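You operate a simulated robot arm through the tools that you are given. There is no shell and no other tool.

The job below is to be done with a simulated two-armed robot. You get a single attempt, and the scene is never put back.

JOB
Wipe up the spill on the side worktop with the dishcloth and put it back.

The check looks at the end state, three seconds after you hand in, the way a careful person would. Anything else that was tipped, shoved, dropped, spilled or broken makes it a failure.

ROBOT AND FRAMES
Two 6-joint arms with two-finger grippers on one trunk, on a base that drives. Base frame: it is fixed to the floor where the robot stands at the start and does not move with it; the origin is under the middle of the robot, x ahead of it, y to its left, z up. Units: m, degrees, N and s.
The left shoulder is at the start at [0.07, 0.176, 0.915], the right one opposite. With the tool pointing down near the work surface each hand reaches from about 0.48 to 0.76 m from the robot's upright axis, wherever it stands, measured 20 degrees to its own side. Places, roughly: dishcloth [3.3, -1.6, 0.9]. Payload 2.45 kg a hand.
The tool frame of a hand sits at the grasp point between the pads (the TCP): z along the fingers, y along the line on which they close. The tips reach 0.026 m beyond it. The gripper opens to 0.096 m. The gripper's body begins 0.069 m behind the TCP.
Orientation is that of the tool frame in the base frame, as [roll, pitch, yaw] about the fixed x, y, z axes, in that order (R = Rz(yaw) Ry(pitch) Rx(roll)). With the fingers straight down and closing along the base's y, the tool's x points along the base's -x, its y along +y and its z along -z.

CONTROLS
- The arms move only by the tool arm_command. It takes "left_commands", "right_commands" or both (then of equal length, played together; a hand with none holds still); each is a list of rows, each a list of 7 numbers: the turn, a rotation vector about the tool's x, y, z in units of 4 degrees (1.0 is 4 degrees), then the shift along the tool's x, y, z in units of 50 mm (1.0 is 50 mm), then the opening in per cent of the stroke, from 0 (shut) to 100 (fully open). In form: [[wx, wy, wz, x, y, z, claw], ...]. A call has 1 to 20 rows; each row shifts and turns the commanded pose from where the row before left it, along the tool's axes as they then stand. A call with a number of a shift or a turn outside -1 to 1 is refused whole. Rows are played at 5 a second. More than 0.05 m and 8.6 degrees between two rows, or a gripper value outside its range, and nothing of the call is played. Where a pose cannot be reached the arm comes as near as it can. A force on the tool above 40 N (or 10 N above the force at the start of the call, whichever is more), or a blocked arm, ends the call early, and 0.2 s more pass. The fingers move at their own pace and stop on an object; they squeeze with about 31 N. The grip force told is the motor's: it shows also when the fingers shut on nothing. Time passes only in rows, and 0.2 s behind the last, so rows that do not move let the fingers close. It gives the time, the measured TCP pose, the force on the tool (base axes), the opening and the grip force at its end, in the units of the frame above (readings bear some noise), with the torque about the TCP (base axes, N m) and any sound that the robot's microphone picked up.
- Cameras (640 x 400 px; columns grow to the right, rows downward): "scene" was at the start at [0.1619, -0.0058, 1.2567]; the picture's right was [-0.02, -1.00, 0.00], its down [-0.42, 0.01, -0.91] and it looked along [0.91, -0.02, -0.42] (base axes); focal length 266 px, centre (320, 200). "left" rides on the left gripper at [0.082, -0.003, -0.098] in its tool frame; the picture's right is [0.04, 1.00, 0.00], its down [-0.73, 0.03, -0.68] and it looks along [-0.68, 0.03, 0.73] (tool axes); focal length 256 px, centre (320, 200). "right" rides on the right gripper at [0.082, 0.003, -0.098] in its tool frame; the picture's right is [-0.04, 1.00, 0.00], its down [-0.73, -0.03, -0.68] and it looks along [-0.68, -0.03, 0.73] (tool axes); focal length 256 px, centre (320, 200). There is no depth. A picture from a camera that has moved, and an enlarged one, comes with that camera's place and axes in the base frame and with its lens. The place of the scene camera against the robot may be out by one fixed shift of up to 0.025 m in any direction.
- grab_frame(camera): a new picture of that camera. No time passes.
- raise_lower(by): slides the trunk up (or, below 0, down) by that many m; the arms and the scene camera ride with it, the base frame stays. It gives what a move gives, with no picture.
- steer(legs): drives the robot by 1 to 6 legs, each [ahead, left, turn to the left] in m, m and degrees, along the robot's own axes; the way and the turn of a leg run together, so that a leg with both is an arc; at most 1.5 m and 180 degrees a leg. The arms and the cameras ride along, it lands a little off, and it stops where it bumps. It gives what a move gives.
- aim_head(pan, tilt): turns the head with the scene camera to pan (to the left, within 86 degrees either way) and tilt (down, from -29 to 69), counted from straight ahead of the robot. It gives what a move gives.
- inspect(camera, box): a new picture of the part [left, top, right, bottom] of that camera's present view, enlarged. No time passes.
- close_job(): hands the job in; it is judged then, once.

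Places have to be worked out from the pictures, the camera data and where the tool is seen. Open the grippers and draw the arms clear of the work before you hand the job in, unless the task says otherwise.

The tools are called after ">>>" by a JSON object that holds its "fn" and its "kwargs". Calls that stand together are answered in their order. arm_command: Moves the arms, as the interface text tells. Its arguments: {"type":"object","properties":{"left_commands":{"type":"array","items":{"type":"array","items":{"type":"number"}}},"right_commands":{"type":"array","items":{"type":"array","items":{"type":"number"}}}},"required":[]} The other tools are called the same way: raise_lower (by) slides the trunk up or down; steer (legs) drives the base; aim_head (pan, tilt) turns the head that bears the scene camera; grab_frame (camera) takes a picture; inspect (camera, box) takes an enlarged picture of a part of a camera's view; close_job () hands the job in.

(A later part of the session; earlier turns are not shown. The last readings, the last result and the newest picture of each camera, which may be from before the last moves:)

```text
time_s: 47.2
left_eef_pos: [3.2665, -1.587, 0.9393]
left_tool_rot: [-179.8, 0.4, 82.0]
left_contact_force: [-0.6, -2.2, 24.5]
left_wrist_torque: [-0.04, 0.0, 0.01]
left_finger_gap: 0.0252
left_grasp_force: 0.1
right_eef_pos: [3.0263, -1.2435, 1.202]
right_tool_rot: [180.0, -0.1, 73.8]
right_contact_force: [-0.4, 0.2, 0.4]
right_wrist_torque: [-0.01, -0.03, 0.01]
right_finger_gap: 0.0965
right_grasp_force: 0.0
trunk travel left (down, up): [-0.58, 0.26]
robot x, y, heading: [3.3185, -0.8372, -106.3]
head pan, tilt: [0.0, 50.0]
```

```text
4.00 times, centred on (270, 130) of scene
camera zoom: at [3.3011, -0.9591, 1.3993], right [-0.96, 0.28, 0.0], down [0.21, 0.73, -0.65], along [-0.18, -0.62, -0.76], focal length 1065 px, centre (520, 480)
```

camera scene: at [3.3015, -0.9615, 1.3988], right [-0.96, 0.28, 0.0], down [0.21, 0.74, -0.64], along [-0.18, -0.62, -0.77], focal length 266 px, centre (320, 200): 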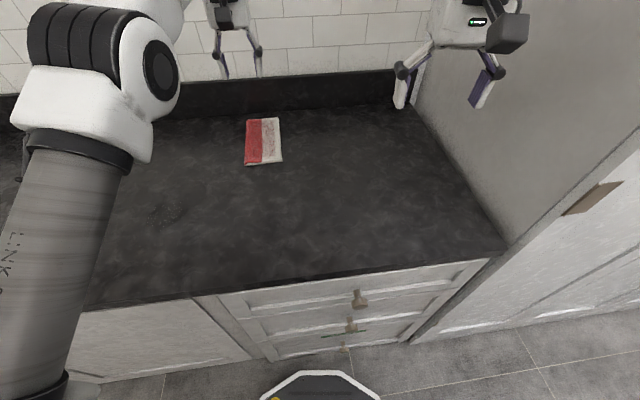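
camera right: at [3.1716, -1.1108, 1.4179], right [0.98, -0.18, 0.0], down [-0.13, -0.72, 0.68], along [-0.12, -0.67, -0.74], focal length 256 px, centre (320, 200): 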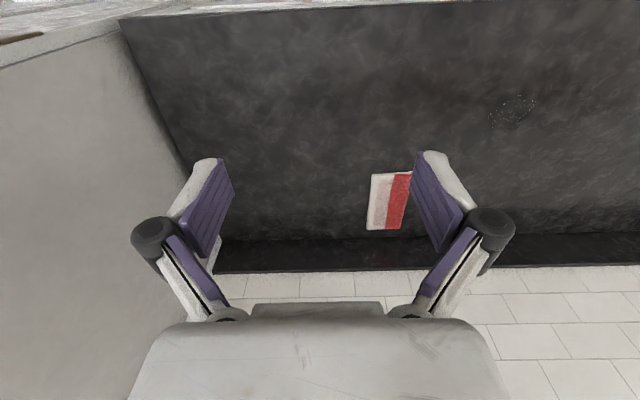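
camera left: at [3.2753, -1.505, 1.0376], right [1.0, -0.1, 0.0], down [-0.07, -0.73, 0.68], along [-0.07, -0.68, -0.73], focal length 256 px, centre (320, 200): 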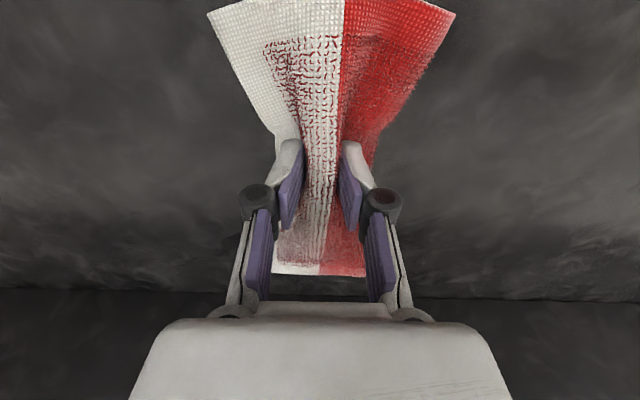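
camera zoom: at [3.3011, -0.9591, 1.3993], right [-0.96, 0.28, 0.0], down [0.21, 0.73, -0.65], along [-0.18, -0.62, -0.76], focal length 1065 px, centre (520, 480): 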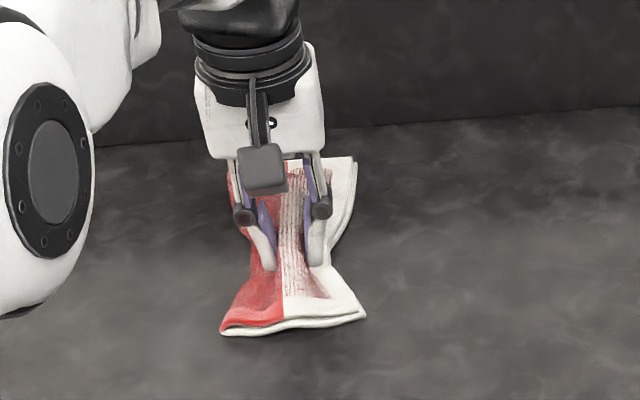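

The cloth is soft and gathers nicely between the fingers. I'll ease up slightly as the force has risen to 24 N, then close fully to pinch it.

>>> {"fn": "arm_command", "kwargs": {"left_commands": [[0, 0, 0, 0, 0, -0.06, 20], [0, 0, 0, 0, 0, -0.04, 8], [0, 0, 0, 0, 0, 0, 0], [0, 0, 0, 0, 0, 0, 0], [0, 0, 0, 0, 0, 0, 0]]}}

>>> {"fn": "grab_frame", "kwargs": {"camera": "left"}}

>>> {"fn": "inspect", "kwargs": {"camera": "scene", "box": [190, 80, 350, 180]}}

```text
time_s: 48.4
left_eef_pos: [3.2671, -1.5871, 0.9411]
left_tool_rot: [-179.8, 0.2, 82.0]
left_contact_force: [-0.7, 2.6, 12.0]
left_wrist_torque: [0.09, 0.08, -0.02]
left_finger_gap: 0.0091
left_grasp_force: 31.2
right_eef_pos: [3.0259, -1.2464, 1.2015]
right_tool_rot: [180.0, 0.0, 73.8]
right_contact_force: [0.6, -1.1, 0.7]
right_wrist_torque: [0.02, 0.02, -0.02]
right_finger_gap: 0.0959
right_grasp_force: 0.1
trunk travel left (down, up): [-0.58, 0.26]
robot x, y, heading: [3.3179, -0.8382, -106.3]
head pan, tilt: [0.0, 50.0]
```

```text
taken
camera left: at [3.2758, -1.5062, 1.0394], right [1.0, -0.1, 0.0], down [-0.07, -0.73, 0.68], along [-0.07, -0.68, -0.73], focal length 256 px, centre (320, 200)
```

left: 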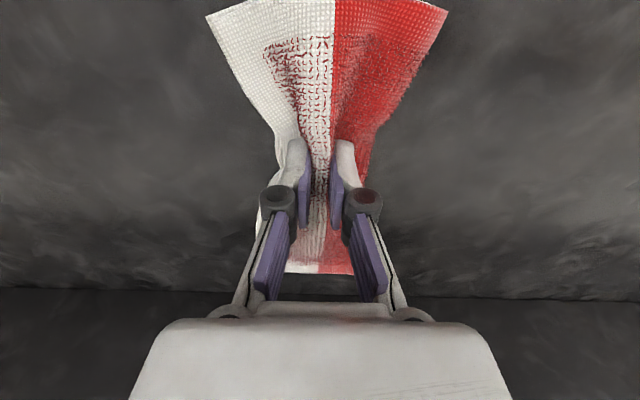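

```text
4.00 times, centred on (270, 130) of scene
camera zoom: at [3.3008, -0.9606, 1.3988], right [-0.96, 0.28, 0.0], down [0.21, 0.73, -0.64], along [-0.18, -0.62, -0.76], focal length 1065 px, centre (520, 480)
```

zoom: 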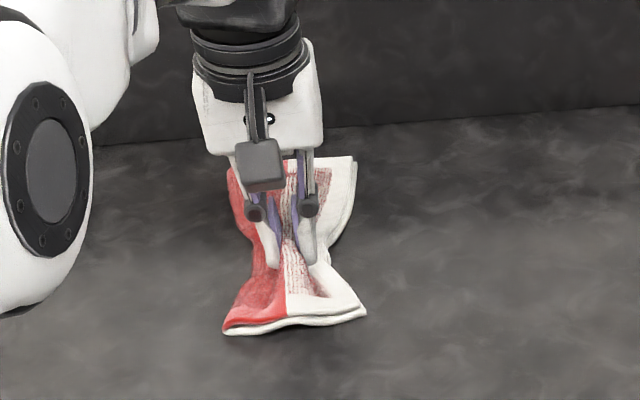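

The cloth is pinched: 9 mm gap, 31 N grip. I'll lift it a little, about 3 cm, to see whether it holds together as a folded pad.

>>> {"fn": "arm_command", "kwargs": {"left_commands": [[0, 0, 0, 0, 0, -0.2, 0], [0, 0, 0, 0, 0, -0.2, 0], [0, 0, 0, 0, 0, -0.2, 0], [0, 0, 0, 0, 0, 0, 0]]}}

>>> {"fn": "grab_frame", "kwargs": {"camera": "left"}}

>>> {"fn": "inspect", "kwargs": {"camera": "scene", "box": [190, 80, 350, 180]}}

```text
time_s: 49.4
left_eef_pos: [3.2673, -1.5893, 0.9711]
left_tool_rot: [-179.7, -0.1, 82.0]
left_contact_force: [0.2, -0.4, -0.4]
left_wrist_torque: [0.01, 0.0, -0.01]
left_finger_gap: 0.009
left_grasp_force: 31.2
right_eef_pos: [3.0256, -1.2484, 1.2009]
right_tool_rot: [-180.0, -0.1, 73.8]
right_contact_force: [-0.2, -0.3, 0.5]
right_wrist_torque: [0.01, -0.01, 0.01]
right_finger_gap: 0.096
right_grasp_force: 0.0
trunk travel left (down, up): [-0.58, 0.26]
robot x, y, heading: [3.3165, -0.839, -106.3]
head pan, tilt: [0.0, 50.0]
```

```text
taken
camera left: at [3.277, -1.5085, 1.0692], right [1.0, -0.1, 0.0], down [-0.07, -0.73, 0.68], along [-0.07, -0.67, -0.73], focal length 256 px, centre (320, 200)
```

left: 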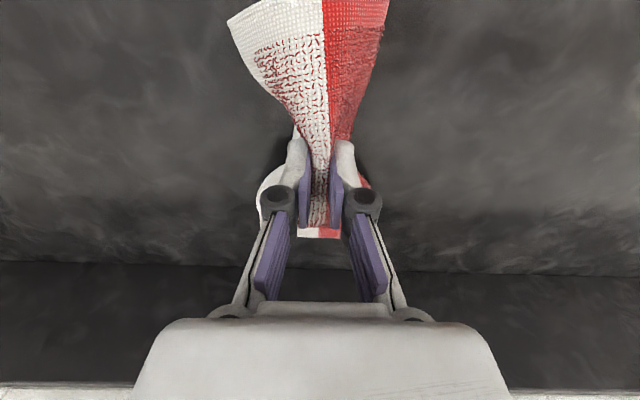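

```text
4.00 times, centred on (270, 130) of scene
camera zoom: at [3.3008, -0.9637, 1.3985], right [-0.96, 0.28, 0.0], down [0.21, 0.74, -0.64], along [-0.18, -0.62, -0.77], focal length 1065 px, centre (520, 480)
```

zoom: 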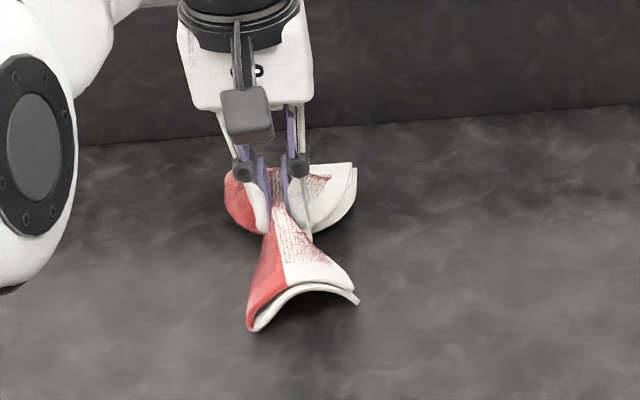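

The pad lifts as one piece and keeps its fold. I'll carry it a bit higher to just robot-side of the spill, so the wrist camera can pin the spill down before I cover it.

>>> {"fn": "arm_command", "kwargs": {"left_commands": [[0, 0, 0, 0.5776, 0.3894, -0.2, 0], [0, 0, 0, 0.5776, 0.3894, -0.2, 0], [0, 0, 0, 0.5776, 0.3894, -0.2, 0], [0, 0, 0, 0.5776, 0.3894, -0.2, 0], [0, 0, 0, 0.5776, 0.3894, -0.2, 0], [0, 0, 0, 0.5776, 0.3894, -0.2, 0], [0, 0, 0, 0.5776, 0.3894, -0.2, 0], [0, 0, 0, 0.5776, 0.3894, -0.2, 0], [0, 0, 0, 0.5776, 0.3894, -0.2, 0], [0, 0, 0, 0.5776, 0.3894, -0.2, 0], [0, 0, 0, 0, 0, 0, 0]]}}

>>> {"fn": "grab_frame", "kwargs": {"camera": "left"}}

>>> {"fn": "grab_frame", "kwargs": {"camera": "scene"}}

>>> {"fn": "grab_frame", "kwargs": {"camera": "right"}}

```text
time_s: 51.8
left_eef_pos: [3.4984, -1.3316, 1.0645]
left_tool_rot: [-180.0, -0.1, 82.0]
left_contact_force: [-0.8, 0.2, 0.1]
left_wrist_torque: [0.02, -0.04, -0.01]
left_finger_gap: 0.0085
left_grasp_force: 31.3
left hand out of reach, approached as far as the arm can: row 10
right_eef_pos: [3.0245, -1.2488, 1.1991]
right_tool_rot: [-180.0, -0.2, 73.7]
right_contact_force: [-0.2, -0.1, -0.1]
right_wrist_torque: [0.03, -0.05, 0.0]
right_finger_gap: 0.0959
right_grasp_force: 0.0
trunk travel left (down, up): [-0.58, 0.26]
robot x, y, heading: [3.3165, -0.836, -106.1]
head pan, tilt: [0.0, 50.0]
```

```text
taken
camera left: at [3.5071, -1.2503, 1.1639], right [0.99, -0.1, 0.0], down [-0.07, -0.73, 0.68], along [-0.07, -0.67, -0.74], focal length 256 px, centre (320, 200)
```

left: 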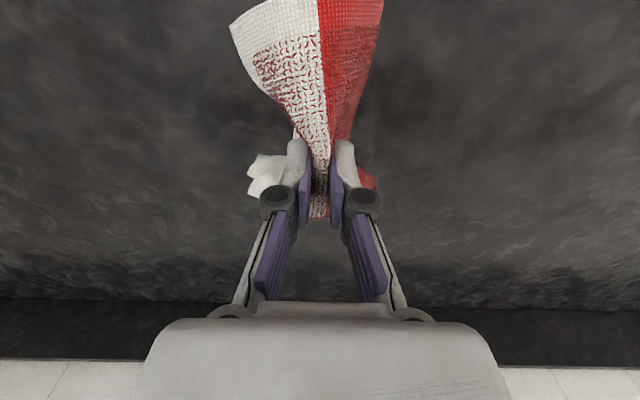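

```text
taken
camera scene: at [3.2996, -0.9644, 1.3984], right [-0.96, 0.28, 0.0], down [0.21, 0.74, -0.64], along [-0.18, -0.62, -0.77], focal length 266 px, centre (320, 200)
```

scene: 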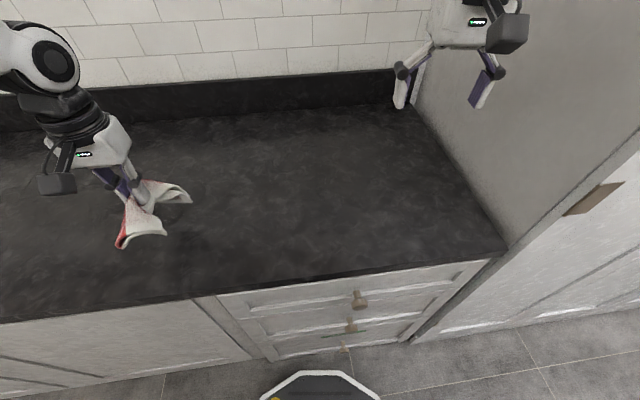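

```text
taken
camera right: at [3.0498, -1.1736, 1.2975], right [0.95, -0.32, 0.0], down [-0.23, -0.7, 0.68], along [-0.21, -0.64, -0.74], focal length 256 px, centre (320, 200)
```

right: 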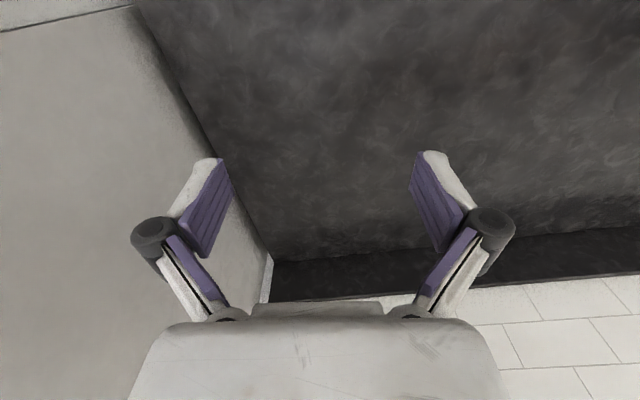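

The cloth hides the spill from this spot. I'll slide the hand about 13 cm to the right to uncover it for the wrist camera.

>>> {"fn": "arm_command", "kwargs": {"left_commands": [[0, 0, 0, 0, -0.65, 0, 0], [0, 0, 0, 0, -0.65, 0, 0], [0, 0, 0, 0, -0.65, 0, 0], [0, 0, 0, 0, -0.65, 0, 0], [0, 0, 0, 0, 0, 0, 0]]}}

>>> {"fn": "grab_frame", "kwargs": {"camera": "left"}}

>>> {"fn": "inspect", "kwargs": {"camera": "left", "box": [380, 60, 540, 160]}}

>>> {"fn": "inspect", "kwargs": {"camera": "scene", "box": [110, 170, 238, 250]}}

```text
time_s: 53.0
left_eef_pos: [3.3687, -1.3158, 1.068]
left_tool_rot: [-179.6, 0.0, 81.9]
left_contact_force: [0.2, -0.1, -0.5]
left_wrist_torque: [0.0, 0.03, -0.01]
left_finger_gap: 0.0084
left_grasp_force: 31.0
right_eef_pos: [3.0274, -1.2486, 1.2011]
right_tool_rot: [-179.9, -0.3, 73.9]
right_contact_force: [-0.2, -0.3, 0.4]
right_wrist_torque: [0.01, 0.03, 0.03]
right_finger_gap: 0.0959
right_grasp_force: 0.1
trunk travel left (down, up): [-0.58, 0.26]
robot x, y, heading: [3.3153, -0.8373, -106.1]
head pan, tilt: [0.0, 50.0]
```

```text
taken
camera left: at [3.3781, -1.234, 1.1654], right [1.0, -0.1, -0.01], down [-0.07, -0.73, 0.68], along [-0.07, -0.67, -0.73], focal length 256 px, centre (320, 200)
```

left: 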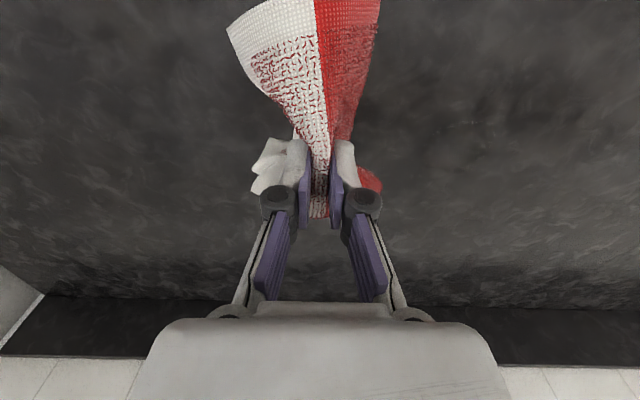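

```text
4.00 times, centred on (460, 110) of left
camera zoom: at [3.3781, -1.234, 1.1654], right [1.0, -0.1, -0.01], down [-0.07, -0.73, 0.68], along [-0.07, -0.67, -0.73], focal length 1024 px, centre (-240, 560)
```

zoom: 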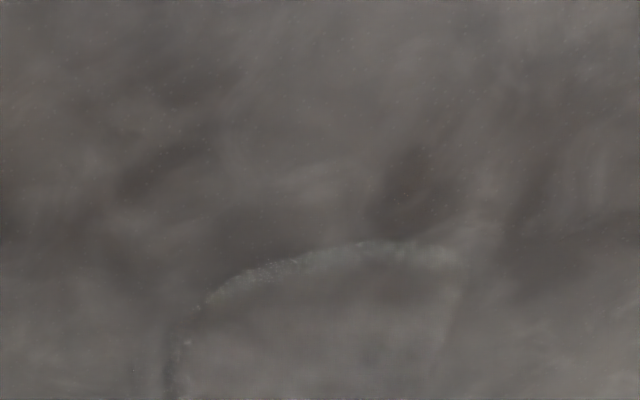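

```text
5.00 times, centred on (174, 210) of scene
camera zoom: at [3.3026, -0.9637, 1.3986], right [-0.96, 0.28, 0.0], down [0.21, 0.74, -0.64], along [-0.18, -0.62, -0.77], focal length 1331 px, centre (1050, 150)
```

zoom: 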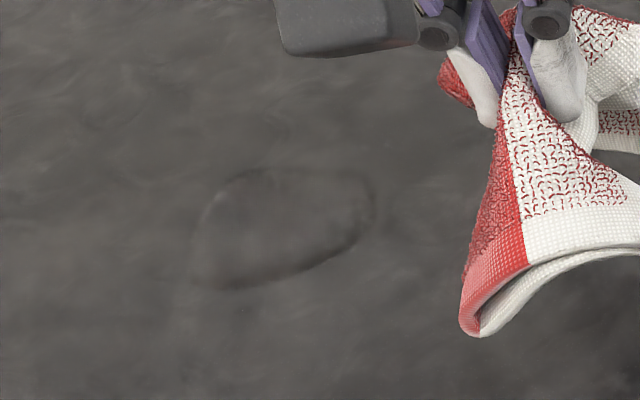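

The oval film is clear now. I'll zoom in on its full outline in the wrist view to get its bounds.

>>> {"fn": "inspect", "kwargs": {"camera": "left", "box": [380, 100, 540, 200]}}

>>> {"fn": "inspect", "kwargs": {"camera": "left", "box": [360, 80, 600, 230]}}

```text
4.00 times, centred on (460, 150) of left
camera zoom: at [3.3781, -1.234, 1.1654], right [1.0, -0.1, -0.01], down [-0.07, -0.73, 0.68], along [-0.07, -0.67, -0.73], focal length 1024 px, centre (-240, 400)
```

zoom: 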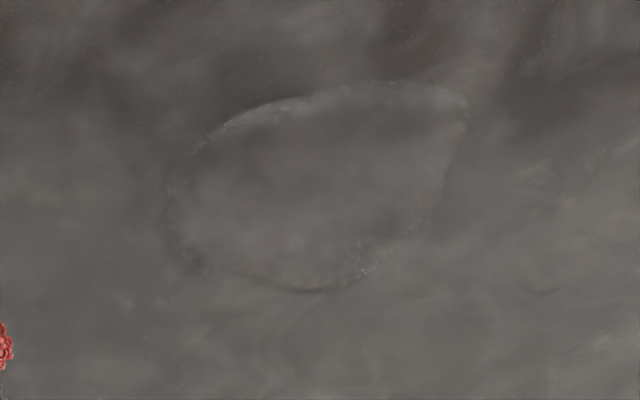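

```text
2.67 times, centred on (480, 155) of left
camera zoom: at [3.3781, -1.234, 1.1654], right [1.0, -0.1, -0.01], down [-0.07, -0.73, 0.68], along [-0.07, -0.67, -0.73], focal length 683 px, centre (-107, 320)
```

zoom: 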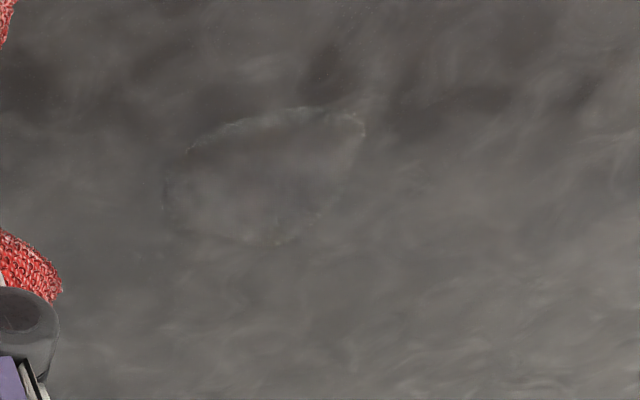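

The spill spans x 3.484–3.562, y -1.378 to -1.450, centred at about (3.523, -1.414). I'll bring the pad over that centre and lower to z≈0.97, just above contact.

>>> {"fn": "arm_command", "kwargs": {"left_commands": [[0, 0, 0, -0.2527, 0.5547, 0.2, 0], [0, 0, 0, -0.2527, 0.5547, 0.2, 0], [0, 0, 0, -0.2527, 0.5547, 0.2, 0], [0, 0, 0, -0.2527, 0.5547, 0.2, 0], [0, 0, 0, -0.2527, 0.5547, 0.2, 0], [0, 0, 0, -0.2527, 0.5547, 0.2, 0], [0, 0, 0, 0, 0, 0.4, 0], [0, 0, 0, 0, 0, 0.36, 0], [0, 0, 0, 0, 0, 0, 0]]}}

>>> {"fn": "grab_frame", "kwargs": {"camera": "left"}}

>>> {"fn": "grab_frame", "kwargs": {"camera": "scene"}}

```text
time_s: 55.0
left_eef_pos: [3.5248, -1.413, 0.9697]
left_tool_rot: [-179.8, -0.1, 82.0]
left_contact_force: [0.9, 0.0, 0.9]
left_wrist_torque: [-0.03, -0.01, -0.03]
left_finger_gap: 0.0088
left_grasp_force: 31.3
right_eef_pos: [3.0259, -1.2475, 1.2003]
right_tool_rot: [-180.0, -0.2, 73.9]
right_contact_force: [0.7, 1.0, 0.7]
right_wrist_torque: [-0.03, -0.01, -0.01]
right_finger_gap: 0.0959
right_grasp_force: 0.0
trunk travel left (down, up): [-0.58, 0.26]
robot x, y, heading: [3.3181, -0.8373, -106.3]
head pan, tilt: [0.0, 50.0]
```

```text
taken
camera left: at [3.5327, -1.3315, 1.0677], right [1.0, -0.1, 0.0], down [-0.07, -0.73, 0.68], along [-0.07, -0.68, -0.73], focal length 256 px, centre (320, 200)
```

left: 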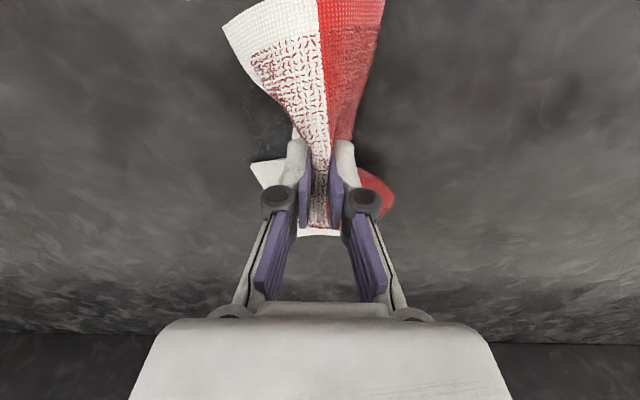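

```text
taken
camera scene: at [3.3011, -0.9631, 1.3986], right [-0.96, 0.28, 0.0], down [0.21, 0.74, -0.64], along [-0.18, -0.62, -0.77], focal length 266 px, centre (320, 200)
```

scene: 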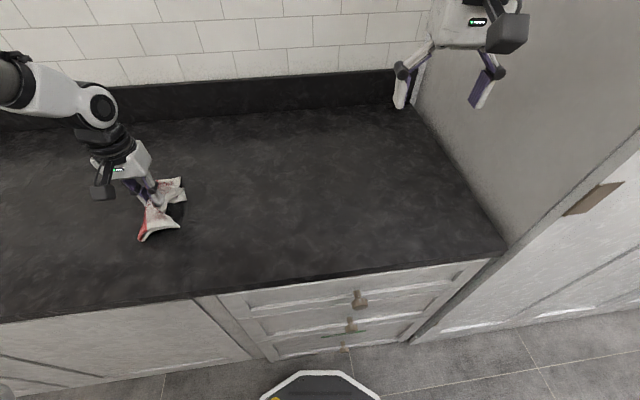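

The pad is right over the spill. I'll lower it into contact in small steps and read the force.

>>> {"fn": "arm_command", "kwargs": {"left_commands": [[0, 0, 0, 0, 0, 0.2, 0], [0, 0, 0, 0, 0, 0.2, 0], [0, 0, 0, 0, 0, 0.1, 0], [0, 0, 0, 0, 0, 0, 0]]}}

```text
time_s: 56.0
left_eef_pos: [3.5248, -1.4135, 0.945]
left_tool_rot: [-179.8, 0.0, 82.0]
left_contact_force: [0.8, 0.0, 4.5]
left_wrist_torque: [-0.03, 0.03, -0.01]
left_finger_gap: 0.0088
left_grasp_force: 31.1
right_eef_pos: [3.0258, -1.2479, 1.1993]
right_tool_rot: [-180.0, -0.1, 73.9]
right_contact_force: [-0.4, -1.1, 0.0]
right_wrist_torque: [0.02, -0.01, 0.01]
right_finger_gap: 0.096
right_grasp_force: 0.1
trunk travel left (down, up): [-0.58, 0.26]
robot x, y, heading: [3.3188, -0.8378, -106.0]
head pan, tilt: [0.0, 50.0]
```

Light contact now, 4.5 N. I'll press about 3 mm more and wipe with side-to-side strokes over the robot-side half of the spill.

>>> {"fn": "arm_command", "kwargs": {"left_commands": [[0, 0, 0, 0, 0, 0.06, 0], [0, 0, 0, 0, -0.4, 0, 0], [0, 0, 0, 0, -0.4, 0, 0], [0, 0, 0, 0, 0.4, 0, 0], [0, 0, 0, 0, 0.4, 0, 0], [0, 0, 0, 0, 0.4, 0, 0], [0, 0, 0, 0, 0.4, 0, 0], [0, 0, 0, 0.4, 0, 0, 0], [0, 0, 0, 0, -0.4, 0, 0], [0, 0, 0, 0, -0.4, 0, 0], [0, 0, 0, 0, -0.4, 0, 0], [0, 0, 0, 0, -0.4, 0, 0], [0, 0, 0, 0.3, 0, 0, 0], [0, 0, 0, 0, 0.4, 0, 0], [0, 0, 0, 0, 0.4, 0, 0], [0, 0, 0, 0, 0.4, 0, 0], [0, 0, 0, 0, 0.4, 0, 0], [0, 0, 0, 0, 0, 0, 0]]}}

>>> {"fn": "grab_frame", "kwargs": {"camera": "left"}}

>>> {"fn": "inspect", "kwargs": {"camera": "scene", "box": [70, 150, 262, 270]}}

```text
time_s: 59.8
left_eef_pos: [3.5672, -1.3827, 0.9429]
left_tool_rot: [-179.9, 0.0, 82.0]
left_contact_force: [0.1, 1.9, 17.4]
left_wrist_torque: [0.02, 0.07, 0.02]
left_finger_gap: 0.0089
left_grasp_force: 30.6
right_eef_pos: [3.0249, -1.2464, 1.2011]
right_tool_rot: [180.0, 0.0, 73.9]
right_contact_force: [0.2, 0.4, 0.3]
right_wrist_torque: [-0.01, 0.01, -0.05]
right_finger_gap: 0.0961
right_grasp_force: 0.0
trunk travel left (down, up): [-0.58, 0.26]
robot x, y, heading: [3.3139, -0.8356, -106.3]
head pan, tilt: [0.0, 50.0]
```

```text
taken
camera left: at [3.5748, -1.3011, 1.0405], right [1.0, -0.1, 0.0], down [-0.07, -0.73, 0.68], along [-0.07, -0.68, -0.73], focal length 256 px, centre (320, 200)
```

left: 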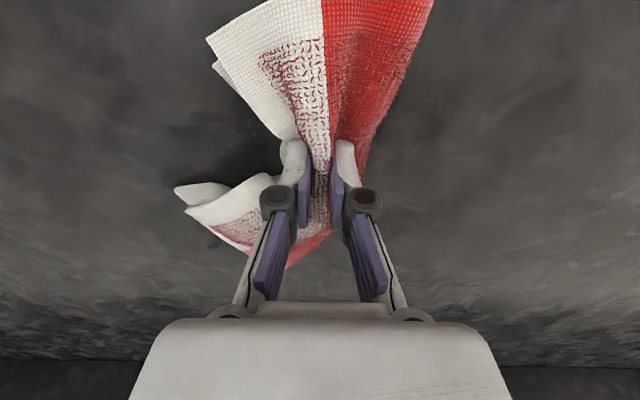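

```text
3.33 times, centred on (166, 210) of scene
camera zoom: at [3.2996, -0.9615, 1.3987], right [-0.96, 0.28, 0.0], down [0.21, 0.73, -0.64], along [-0.18, -0.62, -0.77], focal length 888 px, centre (833, 167)
```

zoom: 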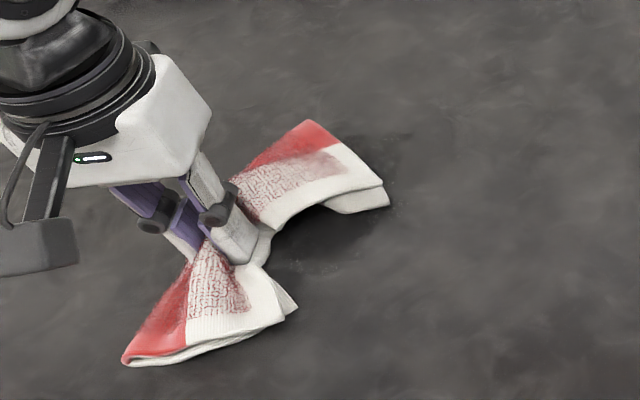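

Contact force is 17 N and the grip is steady. I'll sweep the wall-side half the same way, with slightly less pressure, and finish at the centre.

>>> {"fn": "arm_command", "kwargs": {"left_commands": [[0, 0, 0, -0.5, 0, -0.03, 0], [0, 0, 0, -0.5, 0, 0, 0], [0, 0, 0, 0, -0.4, 0, 0], [0, 0, 0, 0, -0.4, 0, 0], [0, 0, 0, 0, -0.4, 0, 0], [0, 0, 0, 0, -0.4, 0, 0], [0, 0, 0, -0.4, 0, 0, 0], [0, 0, 0, 0, 0.4, 0, 0], [0, 0, 0, 0, 0.4, 0, 0], [0, 0, 0, 0, 0.4, 0, 0], [0, 0, 0, 0, 0.4, 0, 0], [0, 0, 0, -0.3, 0, 0, 0], [0, 0, 0, 0, -0.4, 0, 0], [0, 0, 0, 0, -0.4, 0, 0], [0, 0, 0, 0, -0.4, 0, 0], [0, 0, 0, 0, -0.4, 0, 0], [0, 0, 0, 0, 0, 0, 0]]}}

>>> {"fn": "grab_frame", "kwargs": {"camera": "left"}}

>>> {"fn": "inspect", "kwargs": {"camera": "scene", "box": [70, 150, 262, 270]}}

```text
time_s: 63.4
left_eef_pos: [3.4784, -1.4575, 0.9454]
left_tool_rot: [-179.8, 0.0, 81.9]
left_contact_force: [-1.6, -0.1, 5.3]
left_wrist_torque: [0.02, 0.1, 0.0]
left_finger_gap: 0.0086
left_grasp_force: 31.1
right_eef_pos: [3.0256, -1.2467, 1.2013]
right_tool_rot: [-180.0, -0.1, 73.8]
right_contact_force: [0.4, 0.5, 0.4]
right_wrist_torque: [0.02, 0.0, 0.01]
right_finger_gap: 0.0959
right_grasp_force: 0.0
trunk travel left (down, up): [-0.58, 0.26]
robot x, y, heading: [3.3204, -0.833, -105.8]
head pan, tilt: [0.0, 50.0]
```

```text
taken
camera left: at [3.4874, -1.3757, 1.0423], right [1.0, -0.1, 0.0], down [-0.07, -0.73, 0.68], along [-0.07, -0.68, -0.73], focal length 256 px, centre (320, 200)
```

left: 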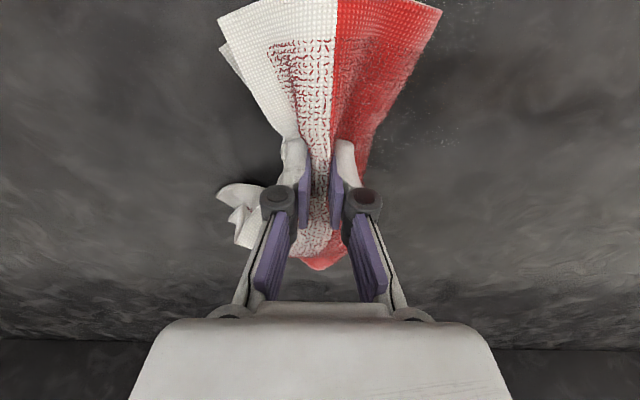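

```text
3.33 times, centred on (166, 210) of scene
camera zoom: at [3.3012, -0.9626, 1.3987], right [-0.96, 0.28, 0.0], down [0.21, 0.74, -0.64], along [-0.18, -0.62, -0.77], focal length 888 px, centre (833, 167)
```

zoom: 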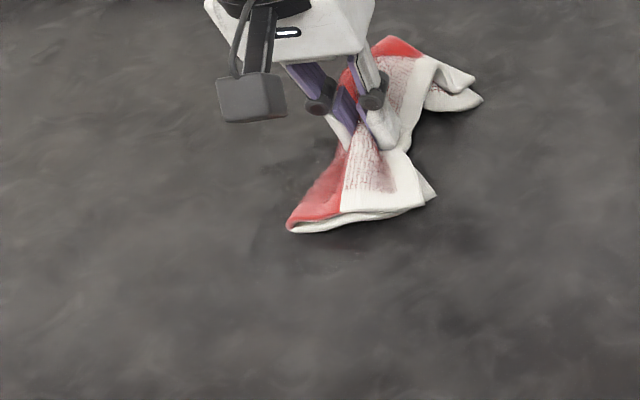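

I can see faint speckles to the left of the pad in the wrist view, so something may remain. I'll zoom in on that area in both views.

>>> {"fn": "inspect", "kwargs": {"camera": "left", "box": [370, 40, 530, 190]}}

>>> {"fn": "inspect", "kwargs": {"camera": "scene", "box": [90, 170, 218, 250]}}

```text
2.67 times, centred on (450, 115) of left
camera zoom: at [3.4874, -1.3757, 1.0423], right [1.0, -0.1, 0.0], down [-0.07, -0.73, 0.68], along [-0.07, -0.68, -0.73], focal length 683 px, centre (-27, 427)
```

zoom: 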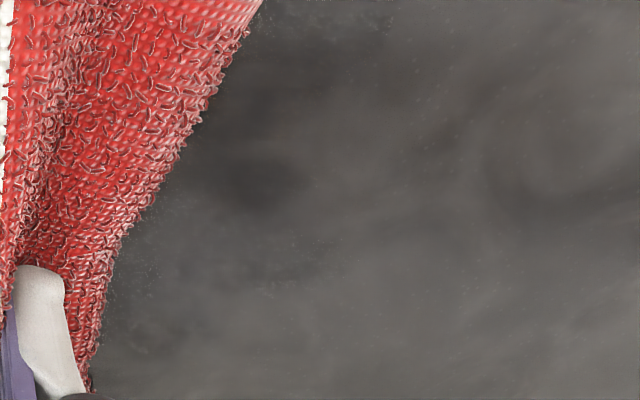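

```text
5.00 times, centred on (154, 210) of scene
camera zoom: at [3.3012, -0.9626, 1.3987], right [-0.96, 0.28, 0.0], down [0.21, 0.74, -0.64], along [-0.18, -0.62, -0.77], focal length 1331 px, centre (1150, 150)
```

zoom: 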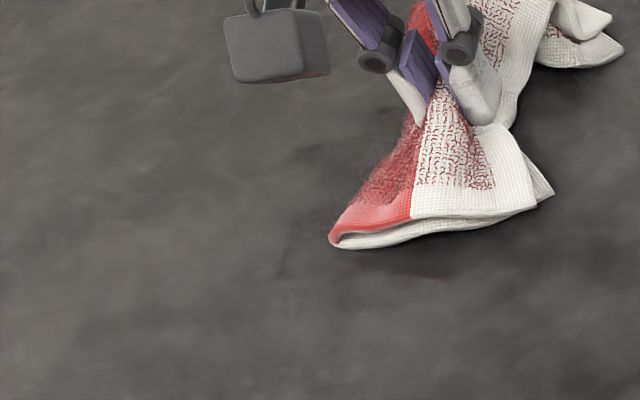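

The outline looks mostly gone, but the pad hides part of the area. I'll lift it and move it aside to the right to check the spot properly.

>>> {"fn": "arm_command", "kwargs": {"left_commands": [[0, 0, 0, 0, 0, -0.6, 0], [0, 0, 0, 0, 0, -0.6, 0], [0, 0, 0, 0.3, -0.6, -0.4, 0], [0, 0, 0, 0.4, -0.6, -0.4, 0], [0, 0, 0, 0.4, -0.6, -0.2, 0], [0, 0, 0, 0.4, -0.6, 0, 0], [0, 0, 0, 0, 0, 0, 0]]}}

>>> {"fn": "grab_frame", "kwargs": {"camera": "left"}}

>>> {"fn": "inspect", "kwargs": {"camera": "left", "box": [380, 80, 540, 180]}}

>>> {"fn": "inspect", "kwargs": {"camera": "scene", "box": [90, 160, 250, 260]}}

```text
time_s: 65.0
left_eef_pos: [3.3667, -1.3682, 1.0559]
left_tool_rot: [-179.7, 0.0, 82.0]
left_contact_force: [0.1, -0.5, -0.8]
left_wrist_torque: [0.01, 0.03, 0.0]
left_finger_gap: 0.0087
left_grasp_force: 30.6
right_eef_pos: [3.0269, -1.248, 1.2013]
right_tool_rot: [-179.9, -0.1, 73.9]
right_contact_force: [0.0, -0.4, 0.5]
right_wrist_torque: [0.02, 0.04, 0.0]
right_finger_gap: 0.0961
right_grasp_force: 0.0
trunk travel left (down, up): [-0.58, 0.26]
robot x, y, heading: [3.316, -0.8372, -106.4]
head pan, tilt: [0.0, 50.0]
```

```text
taken
camera left: at [3.3768, -1.2859, 1.1544], right [1.0, -0.1, -0.01], down [-0.07, -0.73, 0.68], along [-0.07, -0.67, -0.73], focal length 256 px, centre (320, 200)
```

left: 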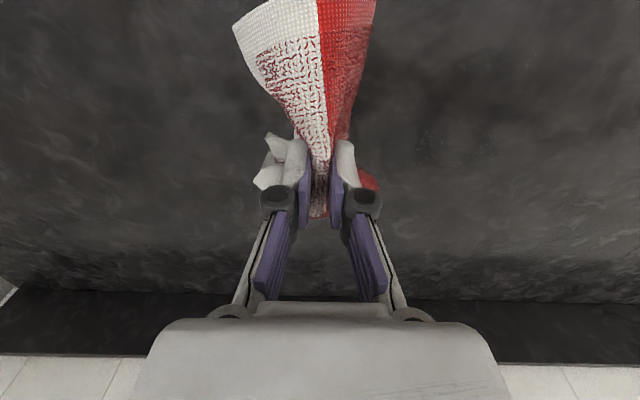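

```text
4.00 times, centred on (460, 130) of left
camera zoom: at [3.3768, -1.2859, 1.1544], right [1.0, -0.1, -0.01], down [-0.07, -0.73, 0.68], along [-0.07, -0.67, -0.73], focal length 1024 px, centre (-240, 480)
```

zoom: 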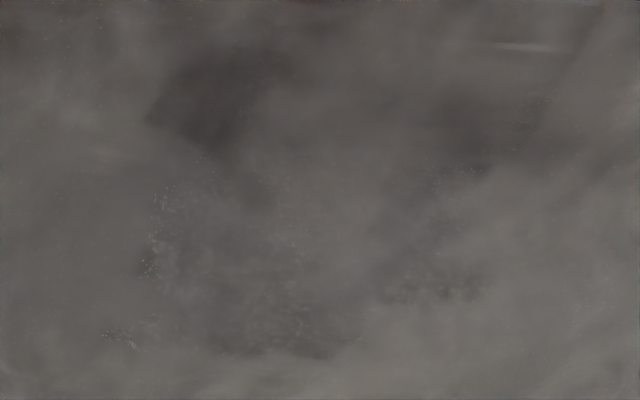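

```text
4.00 times, centred on (170, 210) of scene
camera zoom: at [3.3022, -0.9641, 1.3985], right [-0.96, 0.28, 0.0], down [0.21, 0.74, -0.64], along [-0.18, -0.62, -0.77], focal length 1065 px, centre (920, 160)
```

zoom: 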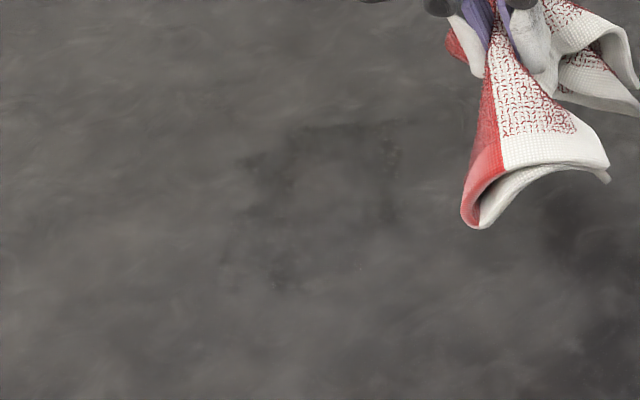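

A patchy film remains over roughly x 3.46–3.57, y -1.36 to -1.485, so one pass wasn't enough. I'll wipe again with closer strokes, firmer pressure and wider coverage, starting from the wall side.

>>> {"fn": "arm_command", "kwargs": {"left_commands": [[0, 0, 0, -0.38, 0.43, 0.364, 0], [0, 0, 0, -0.38, 0.43, 0.364, 0], [0, 0, 0, -0.38, 0.43, 0.364, 0], [0, 0, 0, -0.38, 0.43, 0.364, 0], [0, 0, 0, -0.38, 0.43, 0.364, 0], [0, 0, 0, 0, 0, 0.24, 0], [0, 0, 0, 0, 0, 0.24, 0], [0, 0, 0, 0, 0, 0.04, 0], [0, 0, 0, 0, 0.5, 0, 0], [0, 0, 0, 0, 0.5, 0, 0], [0, 0, 0, 0, 0.5, 0, 0], [0, 0, 0, 0, 0.5, 0, 0], [0, 0, 0, 0.25, 0, 0, 0], [0, 0, 0, 0, -0.5, 0, 0], [0, 0, 0, 0, -0.5, 0, 0], [0, 0, 0, 0, -0.5, 0, 0], [0, 0, 0, 0, -0.5, 0, 0]]}}

```text
time_s: 66.7
left_eef_pos: [3.4629, -1.4763, 0.9446]
left_tool_rot: [-179.6, 1.1, 82.1]
left_contact_force: [0.4, 7.4, 30.7]
left_wrist_torque: [-0.02, 0.15, 0.01]
left_finger_gap: 0.0087
left_grasp_force: 31.0
right_eef_pos: [3.0244, -1.2445, 1.2028]
right_tool_rot: [179.9, 0.0, 73.9]
right_contact_force: [0.0, -0.7, 0.2]
right_wrist_torque: [0.02, 0.02, -0.04]
right_finger_gap: 0.096
right_grasp_force: 0.1
trunk travel left (down, up): [-0.58, 0.26]
robot x, y, heading: [3.318, -0.8401, -106.0]
head pan, tilt: [0.0, 50.0]
stopped in row 8 (left hand): the force on the tool passed its limit at 43 N (the readings are from after the stop); the commanded pose is now the measured one
```

The force hit 43 N at z≈0.945, so more cloth is bunched under the tips than before. I'll ease up 4 mm and look at how it lies.

>>> {"fn": "arm_command", "kwargs": {"left_commands": [[0, 0, 0, 0, 0, -0.08, 0], [0, 0, 0, 0, 0, 0, 0]]}}

>>> {"fn": "grab_frame", "kwargs": {"camera": "left"}}

>>> {"fn": "inspect", "kwargs": {"camera": "scene", "box": [90, 130, 250, 230]}}

```text
time_s: 67.3
left_eef_pos: [3.4615, -1.4776, 0.9462]
left_tool_rot: [-179.8, 0.9, 82.1]
left_contact_force: [-0.1, 4.3, 16.6]
left_wrist_torque: [-0.07, 0.12, -0.05]
left_finger_gap: 0.0087
left_grasp_force: 31.3
right_eef_pos: [3.0248, -1.2465, 1.2006]
right_tool_rot: [179.9, 0.0, 73.9]
right_contact_force: [-0.9, 0.2, -1.4]
right_wrist_torque: [0.0, -0.03, -0.01]
right_finger_gap: 0.096
right_grasp_force: 0.0
trunk travel left (down, up): [-0.58, 0.26]
robot x, y, heading: [3.3164, -0.8351, -106.3]
head pan, tilt: [0.0, 50.0]
```

```text
taken
camera left: at [3.4704, -1.394, 1.0427], right [1.0, -0.1, 0.0], down [-0.07, -0.72, 0.69], along [-0.07, -0.69, -0.72], focal length 256 px, centre (320, 200)
```

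left: 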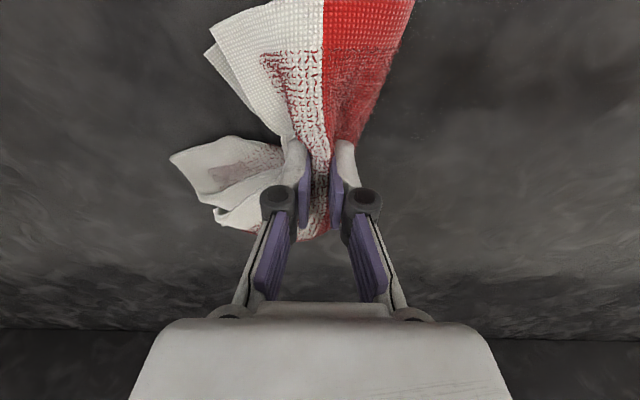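

```text
4.00 times, centred on (170, 180) of scene
camera zoom: at [3.3006, -0.9604, 1.3988], right [-0.96, 0.28, 0.0], down [0.21, 0.73, -0.64], along [-0.18, -0.62, -0.76], focal length 1065 px, centre (920, 280)
```

zoom: 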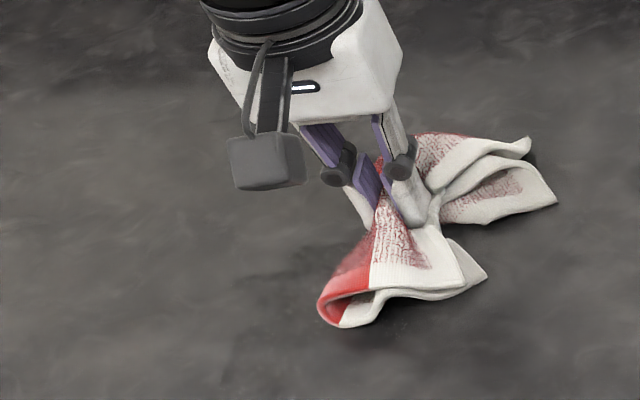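

Now 16.6 N, a good wiping pressure. I'll run the lateral strokes from here, stepping toward the robot.

>>> {"fn": "arm_command", "kwargs": {"left_commands": [[0, 0, 0, 0, 0.5, 0, 0], [0, 0, 0, 0, 0.5, 0, 0], [0, 0, 0, 0, 0.5, 0, 0], [0, 0, 0, 0, 0.5, 0, 0], [0, 0, 0, 0.25, 0, 0, 0], [0, 0, 0, 0, -0.5, 0, 0], [0, 0, 0, 0, -0.5, 0, 0], [0, 0, 0, 0, -0.5, 0, 0], [0, 0, 0, 0, -0.5, 0, 0], [0, 0, 0, 0.25, 0, 0, 0], [0, 0, 0, 0, 0.5, 0, 0], [0, 0, 0, 0, 0.5, 0, 0], [0, 0, 0, 0, 0.5, 0, 0], [0, 0, 0, 0, 0.5, 0, 0], [0, 0, 0, 0, 0, 0, 0]]}}

```text
time_s: 70.5
left_eef_pos: [3.5654, -1.4666, 0.9454]
left_tool_rot: [-179.9, 0.9, 82.2]
left_contact_force: [-1.6, 0.6, 21.2]
left_wrist_torque: [-0.17, 0.14, -0.04]
left_finger_gap: 0.0088
left_grasp_force: 30.9
right_eef_pos: [3.0236, -1.2465, 1.2018]
right_tool_rot: [179.9, 0.0, 73.8]
right_contact_force: [-0.4, -0.1, 0.1]
right_wrist_torque: [0.03, -0.01, 0.0]
right_finger_gap: 0.096
right_grasp_force: 0.1
trunk travel left (down, up): [-0.58, 0.26]
robot x, y, heading: [3.3149, -0.8331, -106.3]
head pan, tilt: [0.0, 50.0]
```

Contact is holding at about 21 N. I'll keep going with the next three strokes toward the robot.

>>> {"fn": "arm_command", "kwargs": {"left_commands": [[0, 0, 0, 0.25, 0, 0, 0], [0, 0, 0, 0, -0.5, 0, 0], [0, 0, 0, 0, -0.5, 0, 0], [0, 0, 0, 0, -0.5, 0, 0], [0, 0, 0, 0, -0.5, 0, 0], [0, 0, 0, 0.3, 0, 0, 0], [0, 0, 0, 0, 0.5, 0, 0], [0, 0, 0, 0, 0.5, 0, 0], [0, 0, 0, 0, 0.5, 0, 0], [0, 0, 0, 0, 0.5, 0, 0], [0, 0, 0, 0.3, 0, 0, 0], [0, 0, 0, 0, -0.5, 0, 0], [0, 0, 0, 0, -0.5, 0, 0], [0, 0, 0, 0, -0.5, 0, 0], [0, 0, 0, 0, -0.5, 0, 0], [0, 0, 0, 0, 0, 0, 0]]}}

```text
time_s: 73.9
left_eef_pos: [3.4721, -1.4103, 0.9458]
left_tool_rot: [-179.7, 0.9, 82.1]
left_contact_force: [-2.9, 1.1, 16.8]
left_wrist_torque: [-0.12, 0.16, -0.02]
left_finger_gap: 0.0086
left_grasp_force: 30.9
right_eef_pos: [3.0248, -1.2453, 1.2013]
right_tool_rot: [180.0, 0.0, 73.9]
right_contact_force: [-0.5, 0.0, -0.5]
right_wrist_torque: [-0.02, 0.02, -0.02]
right_finger_gap: 0.0958
right_grasp_force: 0.1
trunk travel left (down, up): [-0.58, 0.26]
robot x, y, heading: [3.3196, -0.8378, -106.2]
head pan, tilt: [0.0, 50.0]
```

Pressure is steady at about 17 N. Next come the robot-side strokes, out to about y=-1.35.

>>> {"fn": "arm_command", "kwargs": {"left_commands": [[0, 0, 0, 0.3, 0, 0, 0], [0, 0, 0, 0, 0.5, 0, 0], [0, 0, 0, 0, 0.5, 0, 0], [0, 0, 0, 0, 0.5, 0, 0], [0, 0, 0, 0, 0.5, 0, 0], [0, 0, 0, 0.3, 0, 0, 0], [0, 0, 0, 0, -0.5, 0, 0], [0, 0, 0, 0, -0.5, 0, 0], [0, 0, 0, 0, -0.5, 0, 0], [0, 0, 0, 0, -0.5, 0, 0], [0, 0, 0, 0.3, 0, 0, 0], [0, 0, 0, 0, 0.5, 0, 0], [0, 0, 0, 0, 0.5, 0, 0], [0, 0, 0, 0, 0.5, 0, 0], [0, 0, 0, 0, 0.5, 0, 0], [0, 0, 0, 0, 0, 0, 0]]}}

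>>> {"fn": "grab_frame", "kwargs": {"camera": "left"}}

>>> {"fn": "inspect", "kwargs": {"camera": "scene", "box": [70, 150, 262, 270]}}

```text
time_s: 77.3
left_eef_pos: [3.5796, -1.3808, 0.9449]
left_tool_rot: [180.0, 0.9, 82.1]
left_contact_force: [-2.0, 1.3, 32.2]
left_wrist_torque: [-0.26, 0.16, -0.02]
left_finger_gap: 0.0085
left_grasp_force: 31.0
right_eef_pos: [3.0233, -1.245, 1.2005]
right_tool_rot: [179.7, 0.0, 73.9]
right_contact_force: [0.2, -0.3, 0.1]
right_wrist_torque: [0.0, 0.01, 0.0]
right_finger_gap: 0.0961
right_grasp_force: 0.0
trunk travel left (down, up): [-0.58, 0.26]
robot x, y, heading: [3.3211, -0.8357, -106.1]
head pan, tilt: [0.0, 50.0]
```

```text
taken
camera left: at [3.587, -1.2976, 1.0415], right [1.0, -0.1, 0.0], down [-0.07, -0.72, 0.69], along [-0.07, -0.69, -0.72], focal length 256 px, centre (320, 200)
```

left: 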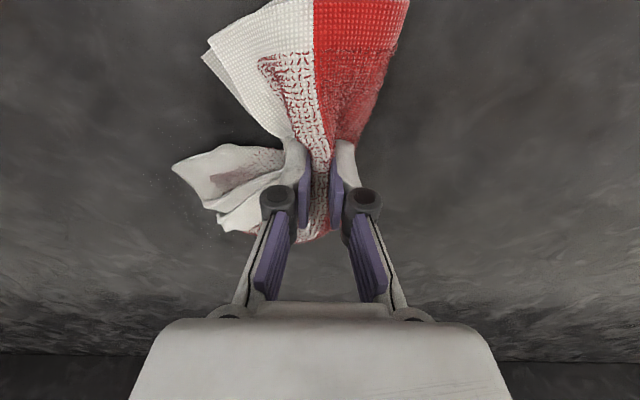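

```text
3.33 times, centred on (166, 210) of scene
camera zoom: at [3.2981, -0.9598, 1.3989], right [-0.96, 0.28, 0.0], down [0.21, 0.73, -0.64], along [-0.18, -0.62, -0.76], focal length 888 px, centre (833, 167)
```

zoom: 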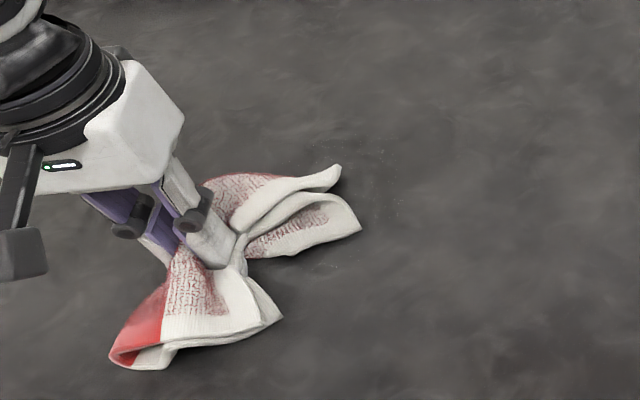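

I'll lift the pad and carry it to the right again to uncover the whole area and inspect it.

>>> {"fn": "arm_command", "kwargs": {"left_commands": [[0, 0, 0, 0, 0, -0.7, 0], [0, 0, 0, 0, 0, -0.7, 0], [0, 0, 0, 0, 0, -0.8, 0], [0, 0, 0, 0, -0.7, 0, 0], [0, 0, 0, 0, -0.7, 0, 0], [0, 0, 0, 0, -0.7, 0, 0], [0, 0, 0, 0, -0.7, 0, 0], [0, 0, 0, 0, -0.7, 0, 0], [0, 0, 0, 0, -0.7, 0, 0], [0, 0, 0, 0, 0, 0, 0]]}}

>>> {"fn": "grab_frame", "kwargs": {"camera": "left"}}

>>> {"fn": "inspect", "kwargs": {"camera": "left", "box": [370, 60, 562, 180]}}

>>> {"fn": "inspect", "kwargs": {"camera": "scene", "box": [90, 160, 250, 260]}}

```text
time_s: 79.5
left_eef_pos: [3.3726, -1.3506, 1.0527]
left_tool_rot: [-179.8, 0.7, 82.0]
left_contact_force: [1.5, 0.2, -1.1]
left_wrist_torque: [-0.01, 0.03, 0.03]
left_finger_gap: 0.0087
left_grasp_force: 31.3
right_eef_pos: [3.0272, -1.2483, 1.2014]
right_tool_rot: [-179.9, -0.2, 73.9]
right_contact_force: [0.7, -1.0, 0.9]
right_wrist_torque: [0.0, 0.05, 0.0]
right_finger_gap: 0.0958
right_grasp_force: 0.0
trunk travel left (down, up): [-0.58, 0.26]
robot x, y, heading: [3.3177, -0.8365, -106.3]
head pan, tilt: [0.0, 50.0]
```

```text
taken
camera left: at [3.3821, -1.2683, 1.1509], right [1.0, -0.1, -0.01], down [-0.07, -0.72, 0.69], along [-0.07, -0.68, -0.73], focal length 256 px, centre (320, 200)
```

left: 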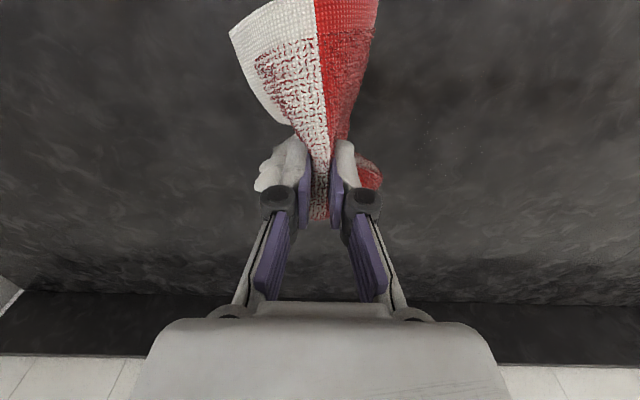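

```text
3.33 times, centred on (466, 120) of left
camera zoom: at [3.3821, -1.2683, 1.1509], right [1.0, -0.1, -0.01], down [-0.07, -0.72, 0.69], along [-0.07, -0.68, -0.73], focal length 853 px, centre (-167, 467)
```

zoom: 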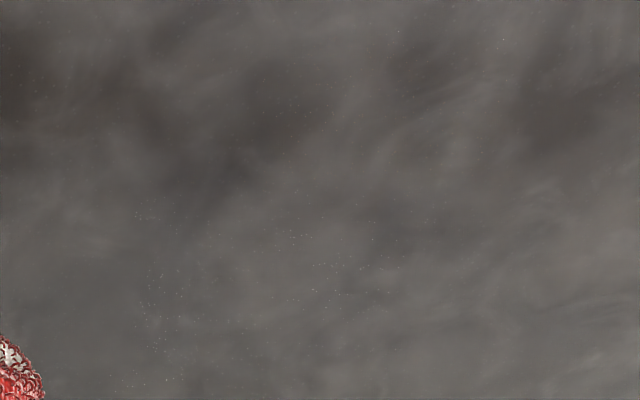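

```text
4.00 times, centred on (170, 210) of scene
camera zoom: at [3.3023, -0.9637, 1.3986], right [-0.96, 0.28, 0.0], down [0.21, 0.74, -0.64], along [-0.18, -0.62, -0.77], focal length 1065 px, centre (920, 160)
```

zoom: 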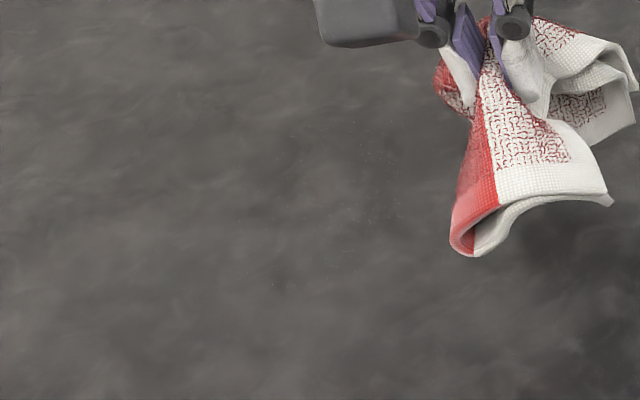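

Much better: only scattered faint droplets remain around x 3.47–3.55, y -1.42 to -1.475. I'll go back for a finer pass there, first lowering gently to find contact.

>>> {"fn": "arm_command", "kwargs": {"left_commands": [[0, 0, 0, -0.4956, 0.4224, 0.352, 0], [0, 0, 0, -0.4956, 0.4224, 0.352, 0], [0, 0, 0, -0.4956, 0.4224, 0.352, 0], [0, 0, 0, -0.4956, 0.4224, 0.352, 0], [0, 0, 0, -0.4956, 0.4224, 0.352, 0], [0, 0, 0, 0, 0, 0.2, 0], [0, 0, 0, 0, 0, 0.1, 0], [0, 0, 0, 0, 0, 0.04, 0], [0, 0, 0, 0, 0, 0, 0]]}}

>>> {"fn": "grab_frame", "kwargs": {"camera": "left"}}

```text
time_s: 81.5
left_eef_pos: [3.4563, -1.4893, 0.951]
left_tool_rot: [-179.7, 0.8, 82.1]
left_contact_force: [0.6, 1.0, 5.7]
left_wrist_torque: [0.01, 0.01, -0.02]
left_finger_gap: 0.0086
left_grasp_force: 30.8
right_eef_pos: [3.025, -1.2468, 1.2009]
right_tool_rot: [180.0, -0.2, 73.9]
right_contact_force: [0.0, -0.1, 0.1]
right_wrist_torque: [0.0, 0.0, -0.01]
right_finger_gap: 0.0963
right_grasp_force: 0.1
trunk travel left (down, up): [-0.58, 0.26]
robot x, y, heading: [3.3169, -0.8349, -106.2]
head pan, tilt: [0.0, 50.0]
```

```text
taken
camera left: at [3.4649, -1.4063, 1.0478], right [1.0, -0.1, -0.01], down [-0.07, -0.72, 0.69], along [-0.07, -0.69, -0.72], focal length 256 px, centre (320, 200)
```

left: 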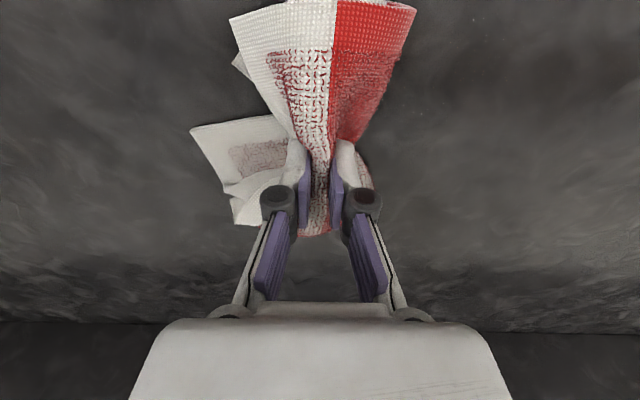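

Contact is at 5.7 N. I'll press 4 mm further and do strokes with 10 mm spacing.

>>> {"fn": "arm_command", "kwargs": {"left_commands": [[0, 0, 0, 0, 0, 0.08, 0], [0, 0, 0, 0, 0.45, 0, 0], [0, 0, 0, 0, 0.45, 0, 0], [0, 0, 0, 0, 0.45, 0, 0], [0, 0, 0, 0, 0.45, 0, 0], [0, 0, 0, 0, 0.45, 0, 0], [0, 0, 0, 0.2, 0, 0, 0], [0, 0, 0, 0, -0.45, 0, 0], [0, 0, 0, 0, -0.45, 0, 0], [0, 0, 0, 0, -0.45, 0, 0], [0, 0, 0, 0, -0.45, 0, 0], [0, 0, 0, 0, -0.45, 0, 0], [0, 0, 0, 0.2, 0, 0, 0], [0, 0, 0, 0, 0.45, 0, 0], [0, 0, 0, 0, 0.45, 0, 0], [0, 0, 0, 0, 0.45, 0, 0], [0, 0, 0, 0, 0.45, 0, 0], [0, 0, 0, 0, 0.45, 0, 0], [0, 0, 0, 0, 0, 0, 0]]}}

```text
time_s: 85.5
left_eef_pos: [3.569, -1.483, 0.946]
left_tool_rot: [-179.9, 0.9, 82.1]
left_contact_force: [-3.7, 1.8, 28.2]
left_wrist_torque: [-0.1, 0.13, -0.04]
left_finger_gap: 0.0087
left_grasp_force: 31.0
right_eef_pos: [3.0239, -1.244, 1.2019]
right_tool_rot: [179.7, 0.0, 73.9]
right_contact_force: [0.0, 0.6, -0.3]
right_wrist_torque: [-0.03, 0.01, 0.02]
right_finger_gap: 0.0959
right_grasp_force: 0.1
trunk travel left (down, up): [-0.58, 0.26]
robot x, y, heading: [3.3198, -0.837, -106.0]
head pan, tilt: [0.0, 50.0]
```

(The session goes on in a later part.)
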